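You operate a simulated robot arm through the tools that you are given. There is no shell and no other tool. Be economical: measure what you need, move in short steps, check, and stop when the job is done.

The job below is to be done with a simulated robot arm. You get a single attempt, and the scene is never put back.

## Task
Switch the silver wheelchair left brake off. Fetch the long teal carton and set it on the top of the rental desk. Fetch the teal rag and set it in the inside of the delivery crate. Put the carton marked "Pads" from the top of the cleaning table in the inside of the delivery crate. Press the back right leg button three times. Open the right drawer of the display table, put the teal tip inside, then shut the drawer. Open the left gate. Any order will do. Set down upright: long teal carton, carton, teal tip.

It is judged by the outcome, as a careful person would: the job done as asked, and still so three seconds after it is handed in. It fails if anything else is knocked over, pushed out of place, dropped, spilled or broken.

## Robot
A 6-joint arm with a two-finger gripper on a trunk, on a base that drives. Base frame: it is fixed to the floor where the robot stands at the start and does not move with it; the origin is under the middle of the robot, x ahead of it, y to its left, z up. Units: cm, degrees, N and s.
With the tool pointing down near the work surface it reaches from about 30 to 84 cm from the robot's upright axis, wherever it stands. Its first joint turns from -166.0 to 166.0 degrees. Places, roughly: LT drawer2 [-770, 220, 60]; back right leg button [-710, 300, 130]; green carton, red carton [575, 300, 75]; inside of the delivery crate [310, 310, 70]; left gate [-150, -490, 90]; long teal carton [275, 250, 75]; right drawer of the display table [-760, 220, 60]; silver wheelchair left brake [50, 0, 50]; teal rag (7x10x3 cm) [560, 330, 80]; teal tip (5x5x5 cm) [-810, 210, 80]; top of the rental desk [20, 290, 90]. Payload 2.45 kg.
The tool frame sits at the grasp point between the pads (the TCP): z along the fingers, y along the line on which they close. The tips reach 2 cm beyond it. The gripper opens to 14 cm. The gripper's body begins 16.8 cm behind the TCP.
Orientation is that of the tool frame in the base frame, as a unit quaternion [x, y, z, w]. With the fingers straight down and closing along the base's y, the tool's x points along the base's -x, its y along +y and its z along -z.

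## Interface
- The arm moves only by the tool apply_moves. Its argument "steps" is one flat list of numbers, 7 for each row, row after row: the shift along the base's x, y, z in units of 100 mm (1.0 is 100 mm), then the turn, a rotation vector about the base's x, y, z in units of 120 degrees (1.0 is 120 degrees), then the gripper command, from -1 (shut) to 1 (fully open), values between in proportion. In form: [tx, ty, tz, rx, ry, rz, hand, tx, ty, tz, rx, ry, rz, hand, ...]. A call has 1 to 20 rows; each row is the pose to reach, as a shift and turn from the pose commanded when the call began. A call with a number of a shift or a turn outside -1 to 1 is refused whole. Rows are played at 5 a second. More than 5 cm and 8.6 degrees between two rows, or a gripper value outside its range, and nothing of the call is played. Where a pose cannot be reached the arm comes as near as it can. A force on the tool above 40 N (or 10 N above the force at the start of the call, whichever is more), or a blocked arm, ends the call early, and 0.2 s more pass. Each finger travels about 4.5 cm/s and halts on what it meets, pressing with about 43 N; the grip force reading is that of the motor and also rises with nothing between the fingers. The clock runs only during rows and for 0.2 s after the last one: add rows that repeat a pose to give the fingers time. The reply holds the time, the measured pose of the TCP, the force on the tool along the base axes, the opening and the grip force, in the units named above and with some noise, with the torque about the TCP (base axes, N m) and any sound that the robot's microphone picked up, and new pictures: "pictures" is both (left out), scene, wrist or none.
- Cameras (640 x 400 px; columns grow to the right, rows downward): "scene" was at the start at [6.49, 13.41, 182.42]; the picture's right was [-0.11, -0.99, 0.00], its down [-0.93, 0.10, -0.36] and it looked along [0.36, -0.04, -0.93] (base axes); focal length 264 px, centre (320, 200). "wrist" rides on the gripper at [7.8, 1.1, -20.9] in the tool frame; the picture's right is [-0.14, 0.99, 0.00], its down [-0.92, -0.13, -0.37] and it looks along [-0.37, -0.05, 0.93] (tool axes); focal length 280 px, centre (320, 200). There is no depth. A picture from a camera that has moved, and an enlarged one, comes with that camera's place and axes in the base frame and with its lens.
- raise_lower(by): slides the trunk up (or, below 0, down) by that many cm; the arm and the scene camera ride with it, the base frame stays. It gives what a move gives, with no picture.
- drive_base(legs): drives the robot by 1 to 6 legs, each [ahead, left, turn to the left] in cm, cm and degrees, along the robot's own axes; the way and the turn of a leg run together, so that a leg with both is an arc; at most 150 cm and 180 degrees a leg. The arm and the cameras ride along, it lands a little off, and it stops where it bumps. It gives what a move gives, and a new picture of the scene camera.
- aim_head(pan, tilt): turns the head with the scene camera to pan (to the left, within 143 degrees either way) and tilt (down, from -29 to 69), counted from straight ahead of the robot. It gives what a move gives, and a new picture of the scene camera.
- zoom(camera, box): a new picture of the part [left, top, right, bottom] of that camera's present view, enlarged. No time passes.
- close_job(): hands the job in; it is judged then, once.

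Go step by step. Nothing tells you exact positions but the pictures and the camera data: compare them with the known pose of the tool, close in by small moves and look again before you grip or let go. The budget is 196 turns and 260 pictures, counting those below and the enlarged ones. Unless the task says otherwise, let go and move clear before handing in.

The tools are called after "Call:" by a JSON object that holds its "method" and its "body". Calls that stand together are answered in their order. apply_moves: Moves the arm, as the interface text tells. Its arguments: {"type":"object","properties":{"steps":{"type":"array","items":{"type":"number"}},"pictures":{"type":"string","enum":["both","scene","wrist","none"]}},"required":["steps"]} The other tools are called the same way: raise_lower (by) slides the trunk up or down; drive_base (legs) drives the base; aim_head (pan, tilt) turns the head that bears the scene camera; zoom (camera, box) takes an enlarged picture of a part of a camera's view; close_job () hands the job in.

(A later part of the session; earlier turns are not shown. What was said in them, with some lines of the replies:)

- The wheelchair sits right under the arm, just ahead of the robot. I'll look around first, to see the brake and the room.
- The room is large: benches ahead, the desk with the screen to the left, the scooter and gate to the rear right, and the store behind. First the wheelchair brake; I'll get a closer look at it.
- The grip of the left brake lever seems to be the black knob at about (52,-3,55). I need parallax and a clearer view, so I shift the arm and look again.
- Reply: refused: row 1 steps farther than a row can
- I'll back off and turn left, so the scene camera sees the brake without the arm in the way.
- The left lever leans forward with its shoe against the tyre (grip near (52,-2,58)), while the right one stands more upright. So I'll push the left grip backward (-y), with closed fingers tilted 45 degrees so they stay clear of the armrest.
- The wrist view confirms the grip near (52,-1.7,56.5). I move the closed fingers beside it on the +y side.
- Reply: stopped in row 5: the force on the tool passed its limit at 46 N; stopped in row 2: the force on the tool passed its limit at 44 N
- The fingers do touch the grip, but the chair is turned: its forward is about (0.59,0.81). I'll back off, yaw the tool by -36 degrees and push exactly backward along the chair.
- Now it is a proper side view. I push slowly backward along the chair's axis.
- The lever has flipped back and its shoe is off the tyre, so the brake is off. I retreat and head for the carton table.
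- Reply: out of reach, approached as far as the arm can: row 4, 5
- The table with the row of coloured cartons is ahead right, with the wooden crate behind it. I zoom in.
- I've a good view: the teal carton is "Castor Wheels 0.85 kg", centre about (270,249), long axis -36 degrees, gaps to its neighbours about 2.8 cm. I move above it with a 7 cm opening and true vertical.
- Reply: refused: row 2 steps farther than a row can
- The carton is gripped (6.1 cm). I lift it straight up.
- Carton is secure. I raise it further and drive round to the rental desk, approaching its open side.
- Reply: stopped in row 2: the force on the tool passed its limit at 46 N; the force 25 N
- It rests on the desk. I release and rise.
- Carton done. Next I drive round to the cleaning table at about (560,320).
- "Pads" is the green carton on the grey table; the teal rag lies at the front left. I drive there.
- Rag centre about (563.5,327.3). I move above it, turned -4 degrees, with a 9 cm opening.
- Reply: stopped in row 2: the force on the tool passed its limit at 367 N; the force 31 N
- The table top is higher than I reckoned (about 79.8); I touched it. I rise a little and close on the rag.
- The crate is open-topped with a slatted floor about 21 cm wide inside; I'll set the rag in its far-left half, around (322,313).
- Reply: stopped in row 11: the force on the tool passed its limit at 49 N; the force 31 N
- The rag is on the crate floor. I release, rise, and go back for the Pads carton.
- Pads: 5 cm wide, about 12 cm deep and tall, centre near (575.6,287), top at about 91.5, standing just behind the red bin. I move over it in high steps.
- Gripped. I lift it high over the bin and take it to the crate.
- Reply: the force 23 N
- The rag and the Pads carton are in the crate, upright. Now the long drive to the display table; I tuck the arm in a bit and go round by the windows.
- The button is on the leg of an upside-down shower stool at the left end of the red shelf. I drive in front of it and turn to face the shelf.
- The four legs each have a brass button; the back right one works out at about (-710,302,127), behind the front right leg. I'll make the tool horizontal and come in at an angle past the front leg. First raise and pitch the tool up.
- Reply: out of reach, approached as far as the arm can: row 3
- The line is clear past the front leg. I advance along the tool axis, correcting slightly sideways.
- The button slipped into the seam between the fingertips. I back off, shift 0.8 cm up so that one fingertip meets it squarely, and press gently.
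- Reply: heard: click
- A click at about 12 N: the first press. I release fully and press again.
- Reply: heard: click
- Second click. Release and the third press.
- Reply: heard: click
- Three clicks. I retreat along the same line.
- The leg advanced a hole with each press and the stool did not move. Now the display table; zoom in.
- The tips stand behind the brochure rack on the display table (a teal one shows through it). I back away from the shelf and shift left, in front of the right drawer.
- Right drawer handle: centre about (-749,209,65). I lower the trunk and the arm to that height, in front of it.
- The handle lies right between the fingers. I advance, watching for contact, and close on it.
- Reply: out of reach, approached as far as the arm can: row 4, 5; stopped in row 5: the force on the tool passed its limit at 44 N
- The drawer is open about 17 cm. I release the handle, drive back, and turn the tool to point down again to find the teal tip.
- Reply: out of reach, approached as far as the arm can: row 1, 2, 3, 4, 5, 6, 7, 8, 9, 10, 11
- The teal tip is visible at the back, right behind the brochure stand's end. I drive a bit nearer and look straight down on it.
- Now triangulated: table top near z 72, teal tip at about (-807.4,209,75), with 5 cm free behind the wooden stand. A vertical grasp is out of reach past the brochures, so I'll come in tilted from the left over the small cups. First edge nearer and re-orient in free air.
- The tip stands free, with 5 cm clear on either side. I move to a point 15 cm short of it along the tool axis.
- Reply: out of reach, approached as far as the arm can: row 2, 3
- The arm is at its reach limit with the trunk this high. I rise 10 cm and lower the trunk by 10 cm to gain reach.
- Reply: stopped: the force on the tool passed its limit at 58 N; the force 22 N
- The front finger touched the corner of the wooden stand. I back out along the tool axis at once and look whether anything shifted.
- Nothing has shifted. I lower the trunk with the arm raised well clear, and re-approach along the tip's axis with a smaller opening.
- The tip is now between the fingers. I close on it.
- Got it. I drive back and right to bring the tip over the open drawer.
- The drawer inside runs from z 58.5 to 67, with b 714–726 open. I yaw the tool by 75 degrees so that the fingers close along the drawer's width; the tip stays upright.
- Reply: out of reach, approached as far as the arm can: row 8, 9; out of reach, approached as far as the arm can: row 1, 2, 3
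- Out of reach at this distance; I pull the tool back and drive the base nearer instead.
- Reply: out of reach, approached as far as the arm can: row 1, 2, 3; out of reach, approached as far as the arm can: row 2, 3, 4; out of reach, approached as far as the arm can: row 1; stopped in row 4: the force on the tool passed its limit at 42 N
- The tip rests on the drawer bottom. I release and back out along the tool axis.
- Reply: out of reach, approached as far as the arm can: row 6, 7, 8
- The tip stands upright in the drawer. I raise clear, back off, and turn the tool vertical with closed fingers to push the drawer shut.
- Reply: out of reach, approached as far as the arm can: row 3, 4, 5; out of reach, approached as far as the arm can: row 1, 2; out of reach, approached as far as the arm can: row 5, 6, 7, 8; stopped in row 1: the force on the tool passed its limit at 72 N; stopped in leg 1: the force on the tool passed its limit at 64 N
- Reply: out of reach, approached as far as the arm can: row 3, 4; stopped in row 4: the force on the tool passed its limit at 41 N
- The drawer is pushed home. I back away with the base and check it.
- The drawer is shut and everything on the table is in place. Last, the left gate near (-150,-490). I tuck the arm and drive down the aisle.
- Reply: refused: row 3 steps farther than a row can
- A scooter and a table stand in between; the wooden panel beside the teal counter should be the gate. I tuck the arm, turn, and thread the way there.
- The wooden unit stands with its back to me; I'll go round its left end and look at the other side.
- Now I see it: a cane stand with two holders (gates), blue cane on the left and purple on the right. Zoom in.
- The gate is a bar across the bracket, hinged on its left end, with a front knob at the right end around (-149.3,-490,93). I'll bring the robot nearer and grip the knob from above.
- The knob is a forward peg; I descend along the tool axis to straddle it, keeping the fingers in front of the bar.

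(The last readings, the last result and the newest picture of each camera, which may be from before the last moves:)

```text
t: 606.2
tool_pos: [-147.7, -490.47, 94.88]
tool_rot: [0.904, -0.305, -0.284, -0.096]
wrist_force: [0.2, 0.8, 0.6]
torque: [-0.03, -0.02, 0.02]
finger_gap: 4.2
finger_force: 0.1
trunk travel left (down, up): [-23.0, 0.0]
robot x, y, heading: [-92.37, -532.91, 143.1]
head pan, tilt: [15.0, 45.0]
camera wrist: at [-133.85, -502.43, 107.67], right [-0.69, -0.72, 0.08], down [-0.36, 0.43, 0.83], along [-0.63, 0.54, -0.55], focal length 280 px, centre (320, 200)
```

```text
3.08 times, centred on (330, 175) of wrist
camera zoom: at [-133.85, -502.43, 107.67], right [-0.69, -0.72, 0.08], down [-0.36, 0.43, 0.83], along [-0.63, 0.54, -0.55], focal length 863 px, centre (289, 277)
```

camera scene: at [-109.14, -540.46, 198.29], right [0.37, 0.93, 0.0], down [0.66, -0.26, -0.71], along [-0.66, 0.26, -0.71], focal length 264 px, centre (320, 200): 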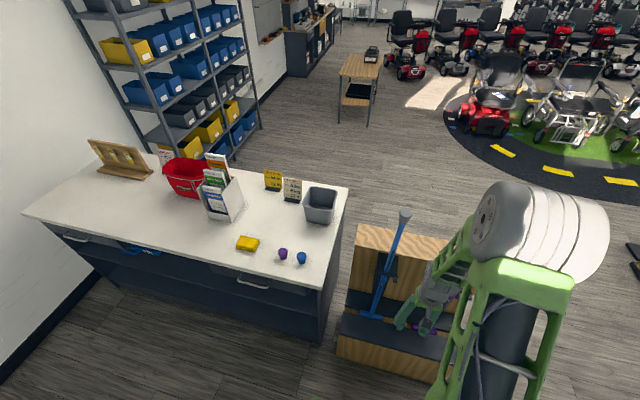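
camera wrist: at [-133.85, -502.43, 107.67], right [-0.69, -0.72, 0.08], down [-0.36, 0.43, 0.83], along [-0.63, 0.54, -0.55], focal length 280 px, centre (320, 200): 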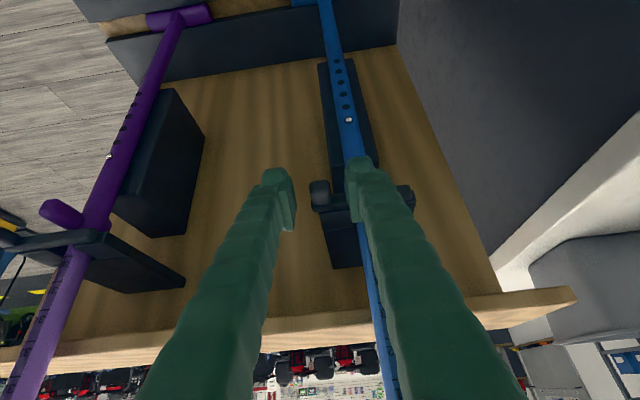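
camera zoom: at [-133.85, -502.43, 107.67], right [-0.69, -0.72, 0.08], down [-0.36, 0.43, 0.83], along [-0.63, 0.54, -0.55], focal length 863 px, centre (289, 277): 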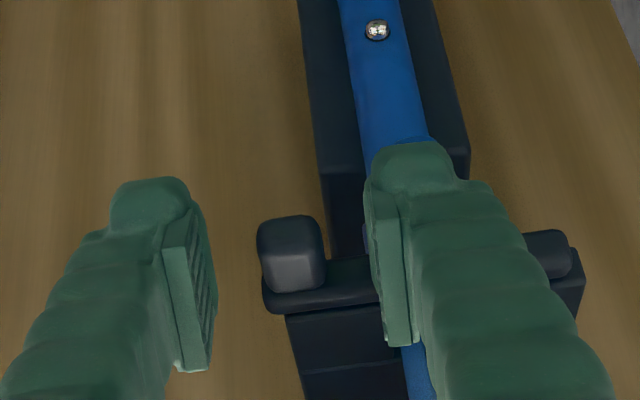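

Call:
{"method": "apply_moves", "body": {"steps": [-0.02, 0.015, -0.03, 0, 0, 0, -0.6, -0.03, 0.02, -0.05, 0, 0, 0, -0.8, -0.03, 0.02, -0.05, 0, 0, 0, -1, -0.03, 0.02, -0.05, 0, 0, 0, -1, -0.03, 0.02, -0.05, 0, 0, 0, -1], "pictures": "wrist"}}

Call:
{"method": "zoom", "body": {"camera": "wrist", "box": [240, 110, 420, 240]}}

```text
t: 607.4
tool_pos: [-147.86, -490.43, 94.23]
tool_rot: [0.905, -0.304, -0.282, -0.095]
wrist_force: [14.5, -10.5, -4.1]
torque: [0.07, -0.23, 0.42]
finger_gap: 1.68
finger_force: 42.1
trunk travel left (down, up): [-23.0, 0.0]
robot x, y, heading: [-92.02, -532.97, 143.0]
head pan, tilt: [15.0, 45.0]
camera wrist: at [-133.92, -502.38, 107.13], right [-0.69, -0.72, 0.08], down [-0.36, 0.43, 0.83], along [-0.63, 0.54, -0.56], focal length 280 px, centre (320, 200)
```

wrist: 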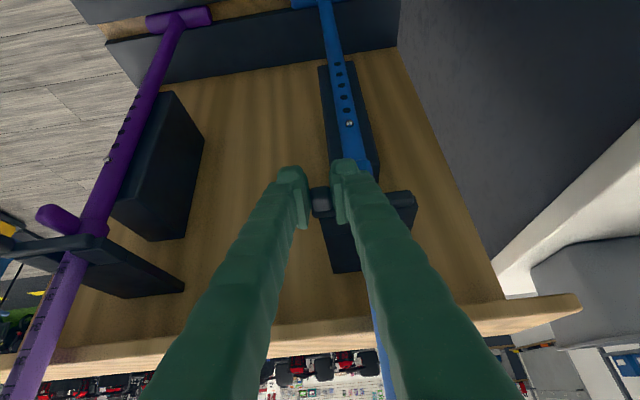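

```text
3.08 times, centred on (330, 175) of wrist
camera zoom: at [-133.92, -502.38, 107.13], right [-0.69, -0.72, 0.08], down [-0.36, 0.43, 0.83], along [-0.63, 0.54, -0.56], focal length 863 px, centre (289, 277)
```

zoom: 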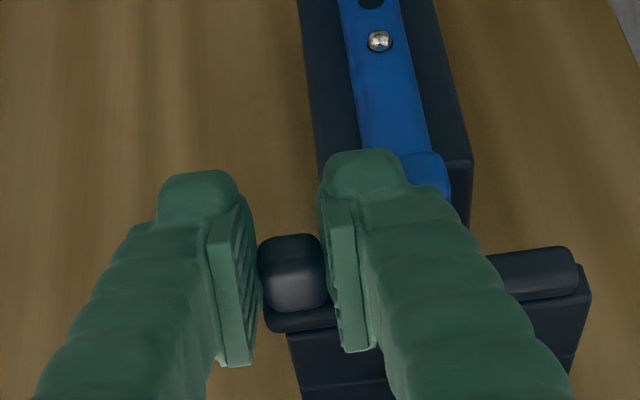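

The knob is firmly gripped. I swing it outward in an arc about the bar's left end, in small steps.

Call:
{"method": "apply_moves", "body": {"steps": [0.027, -0.052, 0, 0, 0, -0.033, -1, 0.05, -0.107, 0, 0, 0, -0.067, -1, 0.069, -0.163, 0, 0, 0, -0.1, -1, 0.084, -0.22, 0, 0, 0, -0.133, -1], "pictures": "wrist"}}

```text
t: 608.4
tool_pos: [-146.96, -492.36, 94.41]
tool_rot: [0.853, -0.428, -0.267, -0.135]
wrist_force: [21.8, 0.8, -10.2]
torque: [0.3, -0.53, 0.4]
finger_gap: 1.71
finger_force: 42.8
trunk travel left (down, up): [-23.0, 0.0]
robot x, y, heading: [-92.47, -533.14, 143.2]
head pan, tilt: [15.0, 45.0]
camera wrist: at [-136.94, -507.79, 107.09], right [-0.86, -0.5, 0.08], down [-0.22, 0.51, 0.83], along [-0.45, 0.7, -0.55], focal length 280 px, centre (320, 200)
```

wrist: 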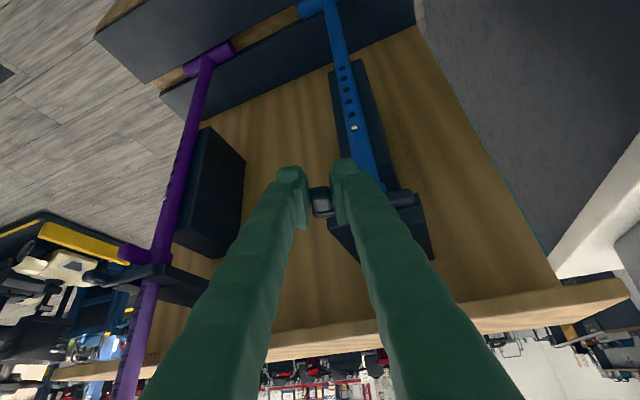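

Call:
{"method": "zoom", "body": {"camera": "wrist", "box": [270, 140, 450, 270]}}

```text
3.08 times, centred on (360, 205) of wrist
camera zoom: at [-136.94, -507.79, 107.09], right [-0.86, -0.5, 0.08], down [-0.22, 0.51, 0.83], along [-0.45, 0.7, -0.55], focal length 863 px, centre (197, 185)
```

zoom: 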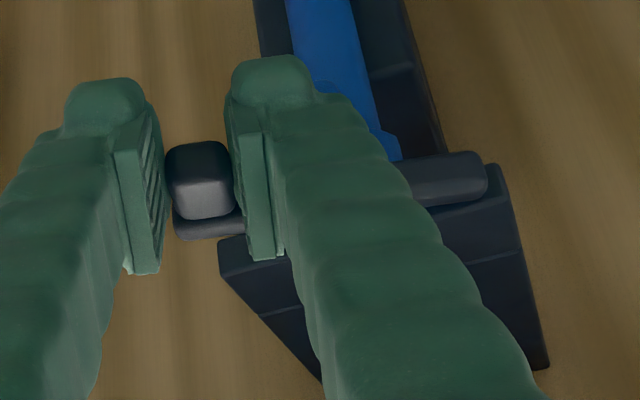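

The gate is turning: it stands at about 16 degrees now. I continue the arc with a small correction for the side force.

Call:
{"method": "apply_moves", "body": {"steps": [0.035, -0.058, 0, 0, 0, -0.033, -1, 0.049, -0.116, 0, 0, 0, -0.067, -1, 0.052, -0.176, 0, 0, 0, -0.1, -1, 0.051, -0.235, 0, 0, 0, -0.133, -1, 0.045, -0.294, 0, 0, 0, -0.167, -1, 0.036, -0.352, 0, 0, 0, -0.2, -1], "pictures": "wrist"}}

```text
t: 609.8
tool_pos: [-146.68, -495.98, 94.32]
tool_rot: [0.745, -0.595, -0.234, -0.188]
wrist_force: [13.9, -4.2, -16.5]
torque: [0.33, -0.18, 0.17]
finger_gap: 1.69
finger_force: 42.2
trunk travel left (down, up): [-23.0, 0.0]
robot x, y, heading: [-92.06, -532.74, 143.4]
head pan, tilt: [15.0, 45.0]
camera wrist: at [-143.79, -514.07, 107.1], right [-0.99, -0.11, 0.08], down [0.0, 0.56, 0.83], along [-0.13, 0.82, -0.55], focal length 280 px, centre (320, 200)
```

wrist: 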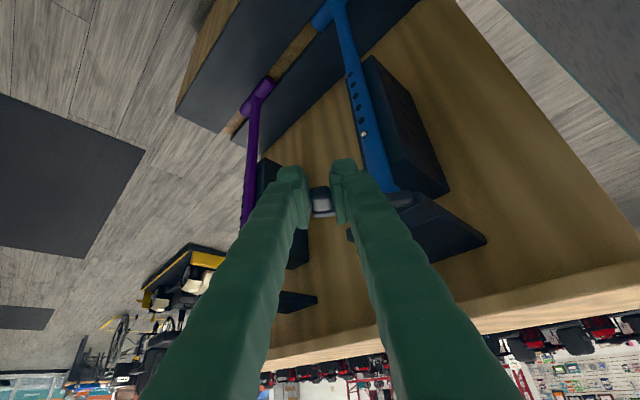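

Call:
{"method": "apply_moves", "body": {"steps": [0, -0.06, -0.02, 0, 0, -0.033, -1, -0.015, -0.118, -0.02, 0, 0, -0.067, -1, -0.035, -0.175, -0.02, 0, 0, -0.1, -1, -0.06, -0.231, -0.02, 0, 0, -0.133, -1, -0.09, -0.285, -0.02, 0, 0, -0.167, -1, -0.12, -0.337, -0.02, 0, 0, -0.2, -1], "pictures": "wrist"}}

```text
t: 611.2
tool_pos: [-148.07, -499.33, 94.36]
tool_rot: [-0.605, 0.738, 0.191, 0.231]
wrist_force: [8.0, -0.8, 12.7]
torque: [1.05, -0.27, -0.31]
finger_gap: 1.69
finger_force: 42.4
trunk travel left (down, up): [-23.0, 0.0]
robot x, y, heading: [-92.09, -532.7, 143.0]
head pan, tilt: [15.0, 45.0]
camera wrist: at [-152.69, -517.03, 107.04], right [-0.95, 0.3, 0.08], down [0.23, 0.51, 0.83], along [0.21, 0.81, -0.55], focal length 280 px, centre (320, 200)
```

wrist: 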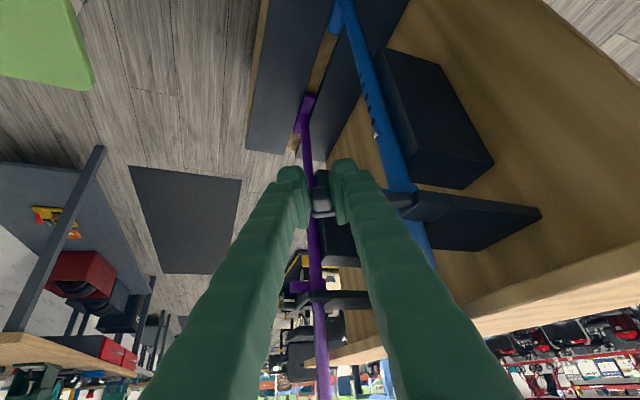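

Call:
{"method": "apply_moves", "body": {"steps": [-0.03, -0.048, -0.01, 0, 0, -0.033, -1, -0.068, -0.095, -0.01, 0, 0, -0.067, -1, -0.11, -0.138, -0.01, 0, 0, -0.1, -1, -0.155, -0.18, -0.01, 0, 0, -0.133, -1, -0.2, -0.218, -0.01, 0, 0, -0.167, -1, -0.25, -0.252, -0.01, 0, 0, -0.2, -1], "pictures": "wrist"}}

```text
t: 612.6
tool_pos: [-150.63, -501.67, 94.27]
tool_rot: [-0.439, 0.847, 0.139, 0.265]
wrist_force: [-4.3, 16.0, 29.0]
torque: [0.8, -0.17, -0.37]
finger_gap: 1.69
finger_force: 42.5
trunk travel left (down, up): [-23.0, 0.0]
robot x, y, heading: [-92.25, -533.04, 143.2]
head pan, tilt: [15.0, 45.0]
camera wrist: at [-162.08, -516.08, 107.05], right [-0.74, 0.66, 0.08], down [0.42, 0.37, 0.83], along [0.52, 0.65, -0.55], focal length 280 px, centre (320, 200)
```

wrist: 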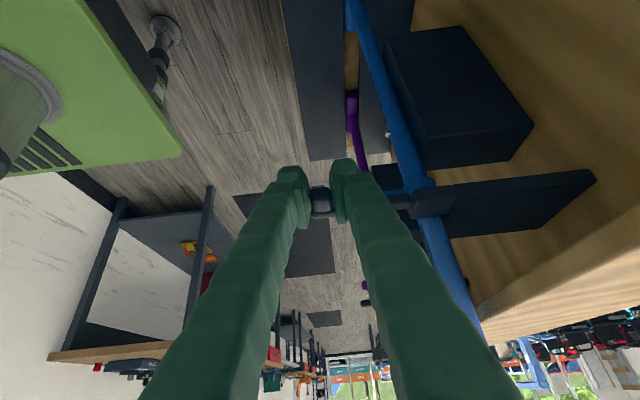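

The gate stands about 88 degrees open. I release the knob and withdraw along the tool axis.

Call:
{"method": "apply_moves", "body": {"steps": [0, 0, 0, 0, 0, 0, -0.7, 0, 0, 0, 0, 0, 0, -0.45, 0, 0, 0, 0, 0, 0, -0.45, -0.07, -0.09, 0.16, 0, 0, 0, -0.45, -0.2, -0.28, 0.49, 0, 0, 0, -0.45, -0.33, -0.47, 0.8, 0, 0, 0, -0.45, -0.4, -0.57, 1, 0, 0, 0, -0.45], "pictures": "wrist"}}

Call:
{"method": "zoom", "body": {"camera": "scene", "box": [320, 190, 480, 330]}}

```text
t: 614.2
tool_pos: [-154.49, -507.64, 104.19]
tool_rot: [-0.438, 0.847, 0.137, 0.267]
wrist_force: [0.0, -0.2, 0.2]
torque: [0.01, 0.0, 0.03]
finger_gap: 3.84
finger_force: 0.1
trunk travel left (down, up): [-23.0, 0.0]
robot x, y, heading: [-92.31, -532.95, 143.2]
head pan, tilt: [15.0, 45.0]
camera wrist: at [-166.06, -521.92, 117.0], right [-0.74, 0.66, 0.08], down [0.42, 0.37, 0.83], along [0.52, 0.65, -0.55], focal length 280 px, centre (320, 200)
```

wrist: 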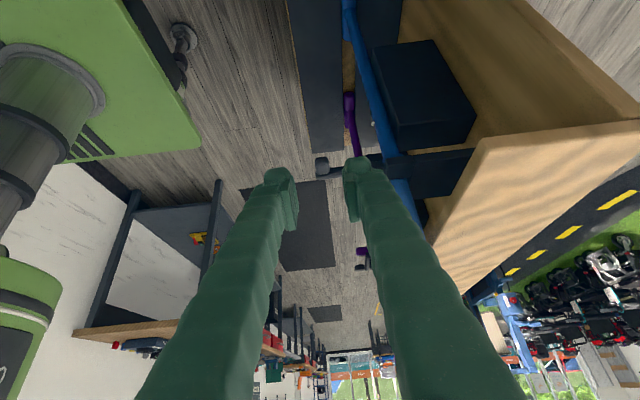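

```text
2.86 times, centred on (400, 260) of scene
camera zoom: at [-108.97, -540.61, 198.31], right [0.37, 0.93, 0.0], down [0.66, -0.26, -0.71], along [-0.66, 0.26, -0.71], focal length 754 px, centre (91, 29)
```

zoom: 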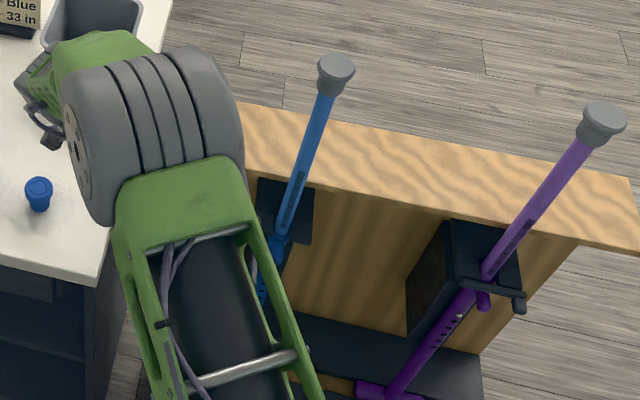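

Call:
{"method": "apply_moves", "body": {"steps": [0, 0, 0.3, 0, 0, 0, -0.45, 0, 0, 0.6, 0, 0, 0, -0.45], "pictures": "none"}}

Call:
{"method": "drive_base", "body": {"legs": [[-18, -10, 0]]}}

Call:
{"method": "aim_head", "body": {"pan": 0, "tilt": 45}}

Call:
{"method": "zoom", "body": {"camera": "scene", "box": [100, 130, 440, 340]}}

```text
t: 614.8
tool_pos: [-154.39, -507.71, 110.18]
tool_rot: [-0.439, 0.847, 0.137, 0.266]
wrist_force: [-0.5, 0.6, -0.7]
torque: [-0.06, 0.02, 0.02]
finger_gap: 3.83
finger_force: 0.0
trunk travel left (down, up): [-23.0, 0.0]
robot x, y, heading: [-92.13, -533.31, 143.1]
head pan, tilt: [15.0, 45.0]
```

```text
t: 616.4
tool_pos: [-134.25, -510.06, 110.36]
tool_rot: [-0.438, 0.847, 0.137, 0.267]
wrist_force: [1.5, 0.8, 0.0]
torque: [-0.02, 0.08, 0.03]
finger_gap: 3.86
finger_force: 0.2
trunk travel left (down, up): [-23.0, 0.0]
robot x, y, heading: [-71.73, -535.11, 143.0]
head pan, tilt: [15.0, 45.0]
camera scene: at [-88.75, -543.09, 198.32], right [0.37, 0.93, 0.0], down [0.66, -0.26, -0.71], along [-0.66, 0.26, -0.71], focal length 264 px, centre (320, 200)
```

scene: 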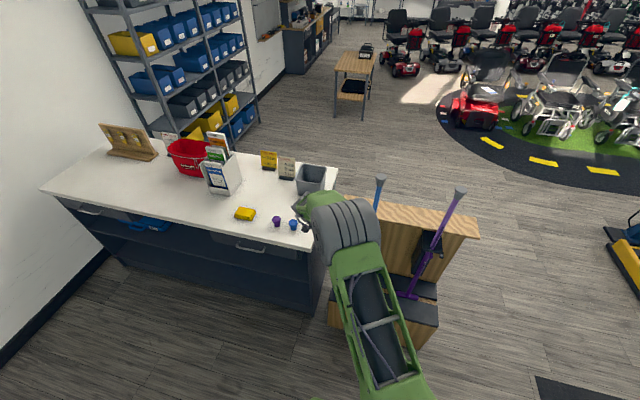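

```text
t: 617.1
tool_pos: [-134.42, -510.21, 110.16]
tool_rot: [-0.439, 0.847, 0.137, 0.267]
wrist_force: [-0.1, -0.3, -0.5]
torque: [0.0, 0.03, -0.02]
finger_gap: 3.87
finger_force: 0.1
trunk travel left (down, up): [-23.0, 0.0]
robot x, y, heading: [-71.66, -535.82, 143.0]
head pan, tilt: [0.0, 45.0]
camera scene: at [-87.87, -541.22, 198.31], right [0.6, 0.8, 0.0], down [0.57, -0.42, -0.71], along [-0.57, 0.42, -0.71], focal length 264 px, centre (320, 200)
```

scene: 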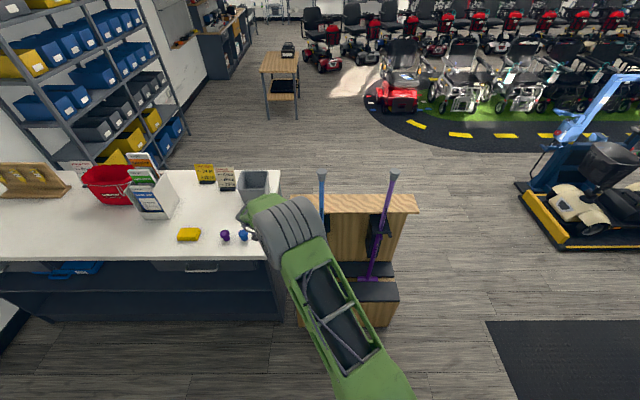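

```text
1.88 times, centred on (270, 235) of scene
camera zoom: at [-87.87, -541.22, 198.31], right [0.6, 0.8, 0.0], down [0.57, -0.42, -0.71], along [-0.57, 0.42, -0.71], focal length 497 px, centre (414, 134)
```

zoom: 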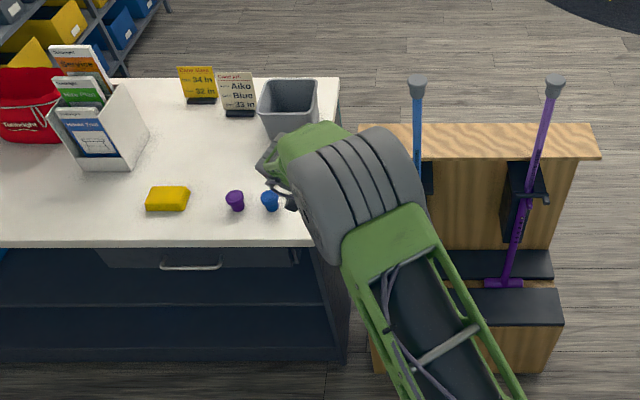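

Call:
{"method": "drive_base", "body": {"legs": [[-6, -40, 0]]}}

Call:
{"method": "aim_head", "body": {"pan": 30, "tilt": 40}}

Call:
{"method": "zoom", "body": {"camera": "scene", "box": [220, 130, 380, 270]}}

```text
t: 621.2
tool_pos: [-105.22, -481.35, 110.3]
tool_rot: [-0.438, 0.848, 0.137, 0.266]
wrist_force: [0.6, 0.5, -0.7]
torque: [0.0, 0.02, 0.02]
finger_gap: 3.86
finger_force: 0.1
trunk travel left (down, up): [-23.0, 0.0]
robot x, y, heading: [-43.26, -506.84, 142.7]
head pan, tilt: [0.0, 45.0]
camera scene: at [-58.89, -512.56, 198.31], right [0.6, 0.8, 0.0], down [0.56, -0.43, -0.71], along [-0.56, 0.43, -0.71], focal length 264 px, centre (320, 200)
```

scene: 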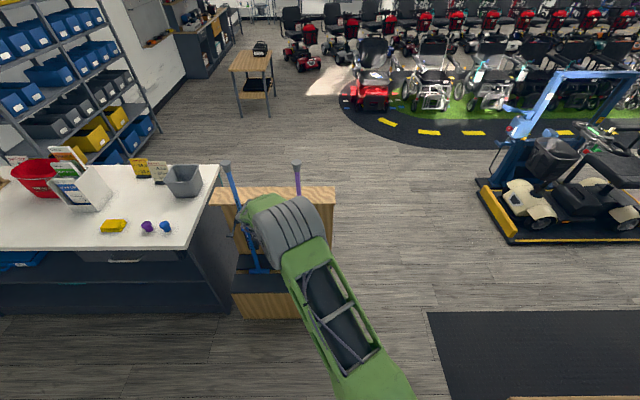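

```text
t: 622.2
tool_pos: [-105.39, -481.41, 110.09]
tool_rot: [-0.437, 0.848, 0.137, 0.267]
wrist_force: [0.0, 0.3, 0.5]
torque: [0.02, 0.01, 0.01]
finger_gap: 3.85
finger_force: 0.0
trunk travel left (down, up): [-23.0, 0.0]
robot x, y, heading: [-43.21, -506.69, 143.0]
head pan, tilt: [30.0, 40.0]
camera scene: at [-60.87, -516.43, 199.03], right [0.12, 0.99, 0.0], down [0.64, -0.08, -0.77], along [-0.76, 0.1, -0.64], focal length 264 px, centre (320, 200)
```

scene: 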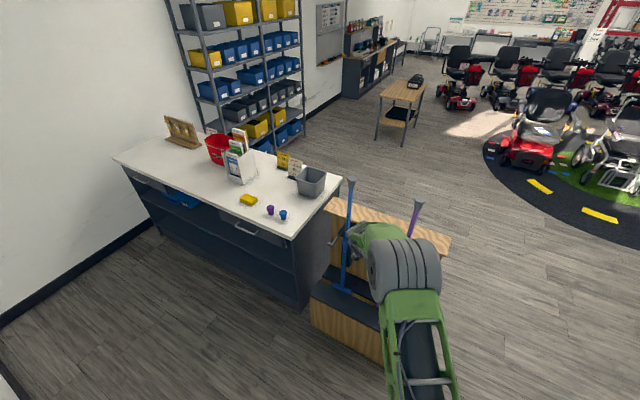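

```text
2.86 times, centred on (300, 200) of scene
camera zoom: at [-60.87, -516.43, 199.03], right [0.12, 0.99, 0.0], down [0.64, -0.08, -0.77], along [-0.76, 0.1, -0.64], focal length 754 px, centre (377, 200)
```

zoom: 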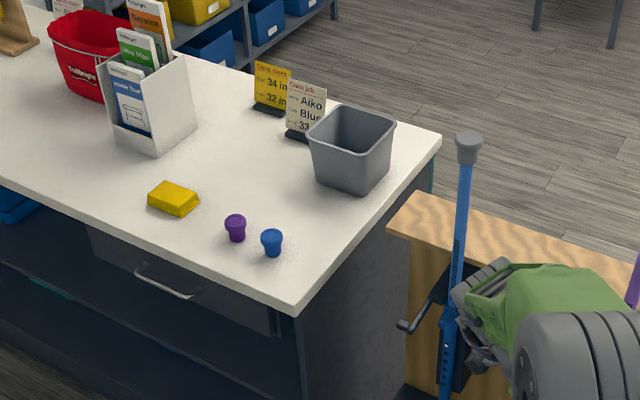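

The left gate stands open, its cane is still upright and the counter items are untouched. Every part of the job is done and the arm is clear, so I hand it in.

Call:
{"method": "close_job", "body": {}}

```text
The job is handed in.
```

All seven tasks are done and handed in, with two unplanned contacts along the way.

- **Brake:** the silver wheelchair's left brake is off. The lever flipped back and its shoe is clear of the tyre.
- **Long teal carton:** it stands upright on the rental desk.
- **Delivery crate:** the teal rag and the "Pads" carton are inside, the carton upright.
- **Leg button:** the back right leg button was pressed three times, with a click heard each time.
- **Drawer:** the teal tip was standing upright in the right drawer before I pushed it shut. I couldn't see it once it was closed.
- **Left gate:** it stands about 88 degrees open, with the blue cane still upright.

The two contacts were one hard touch on the cleaning table top (367 N) and one on the corner of the brochure stand. Nothing appeared to have moved after either.
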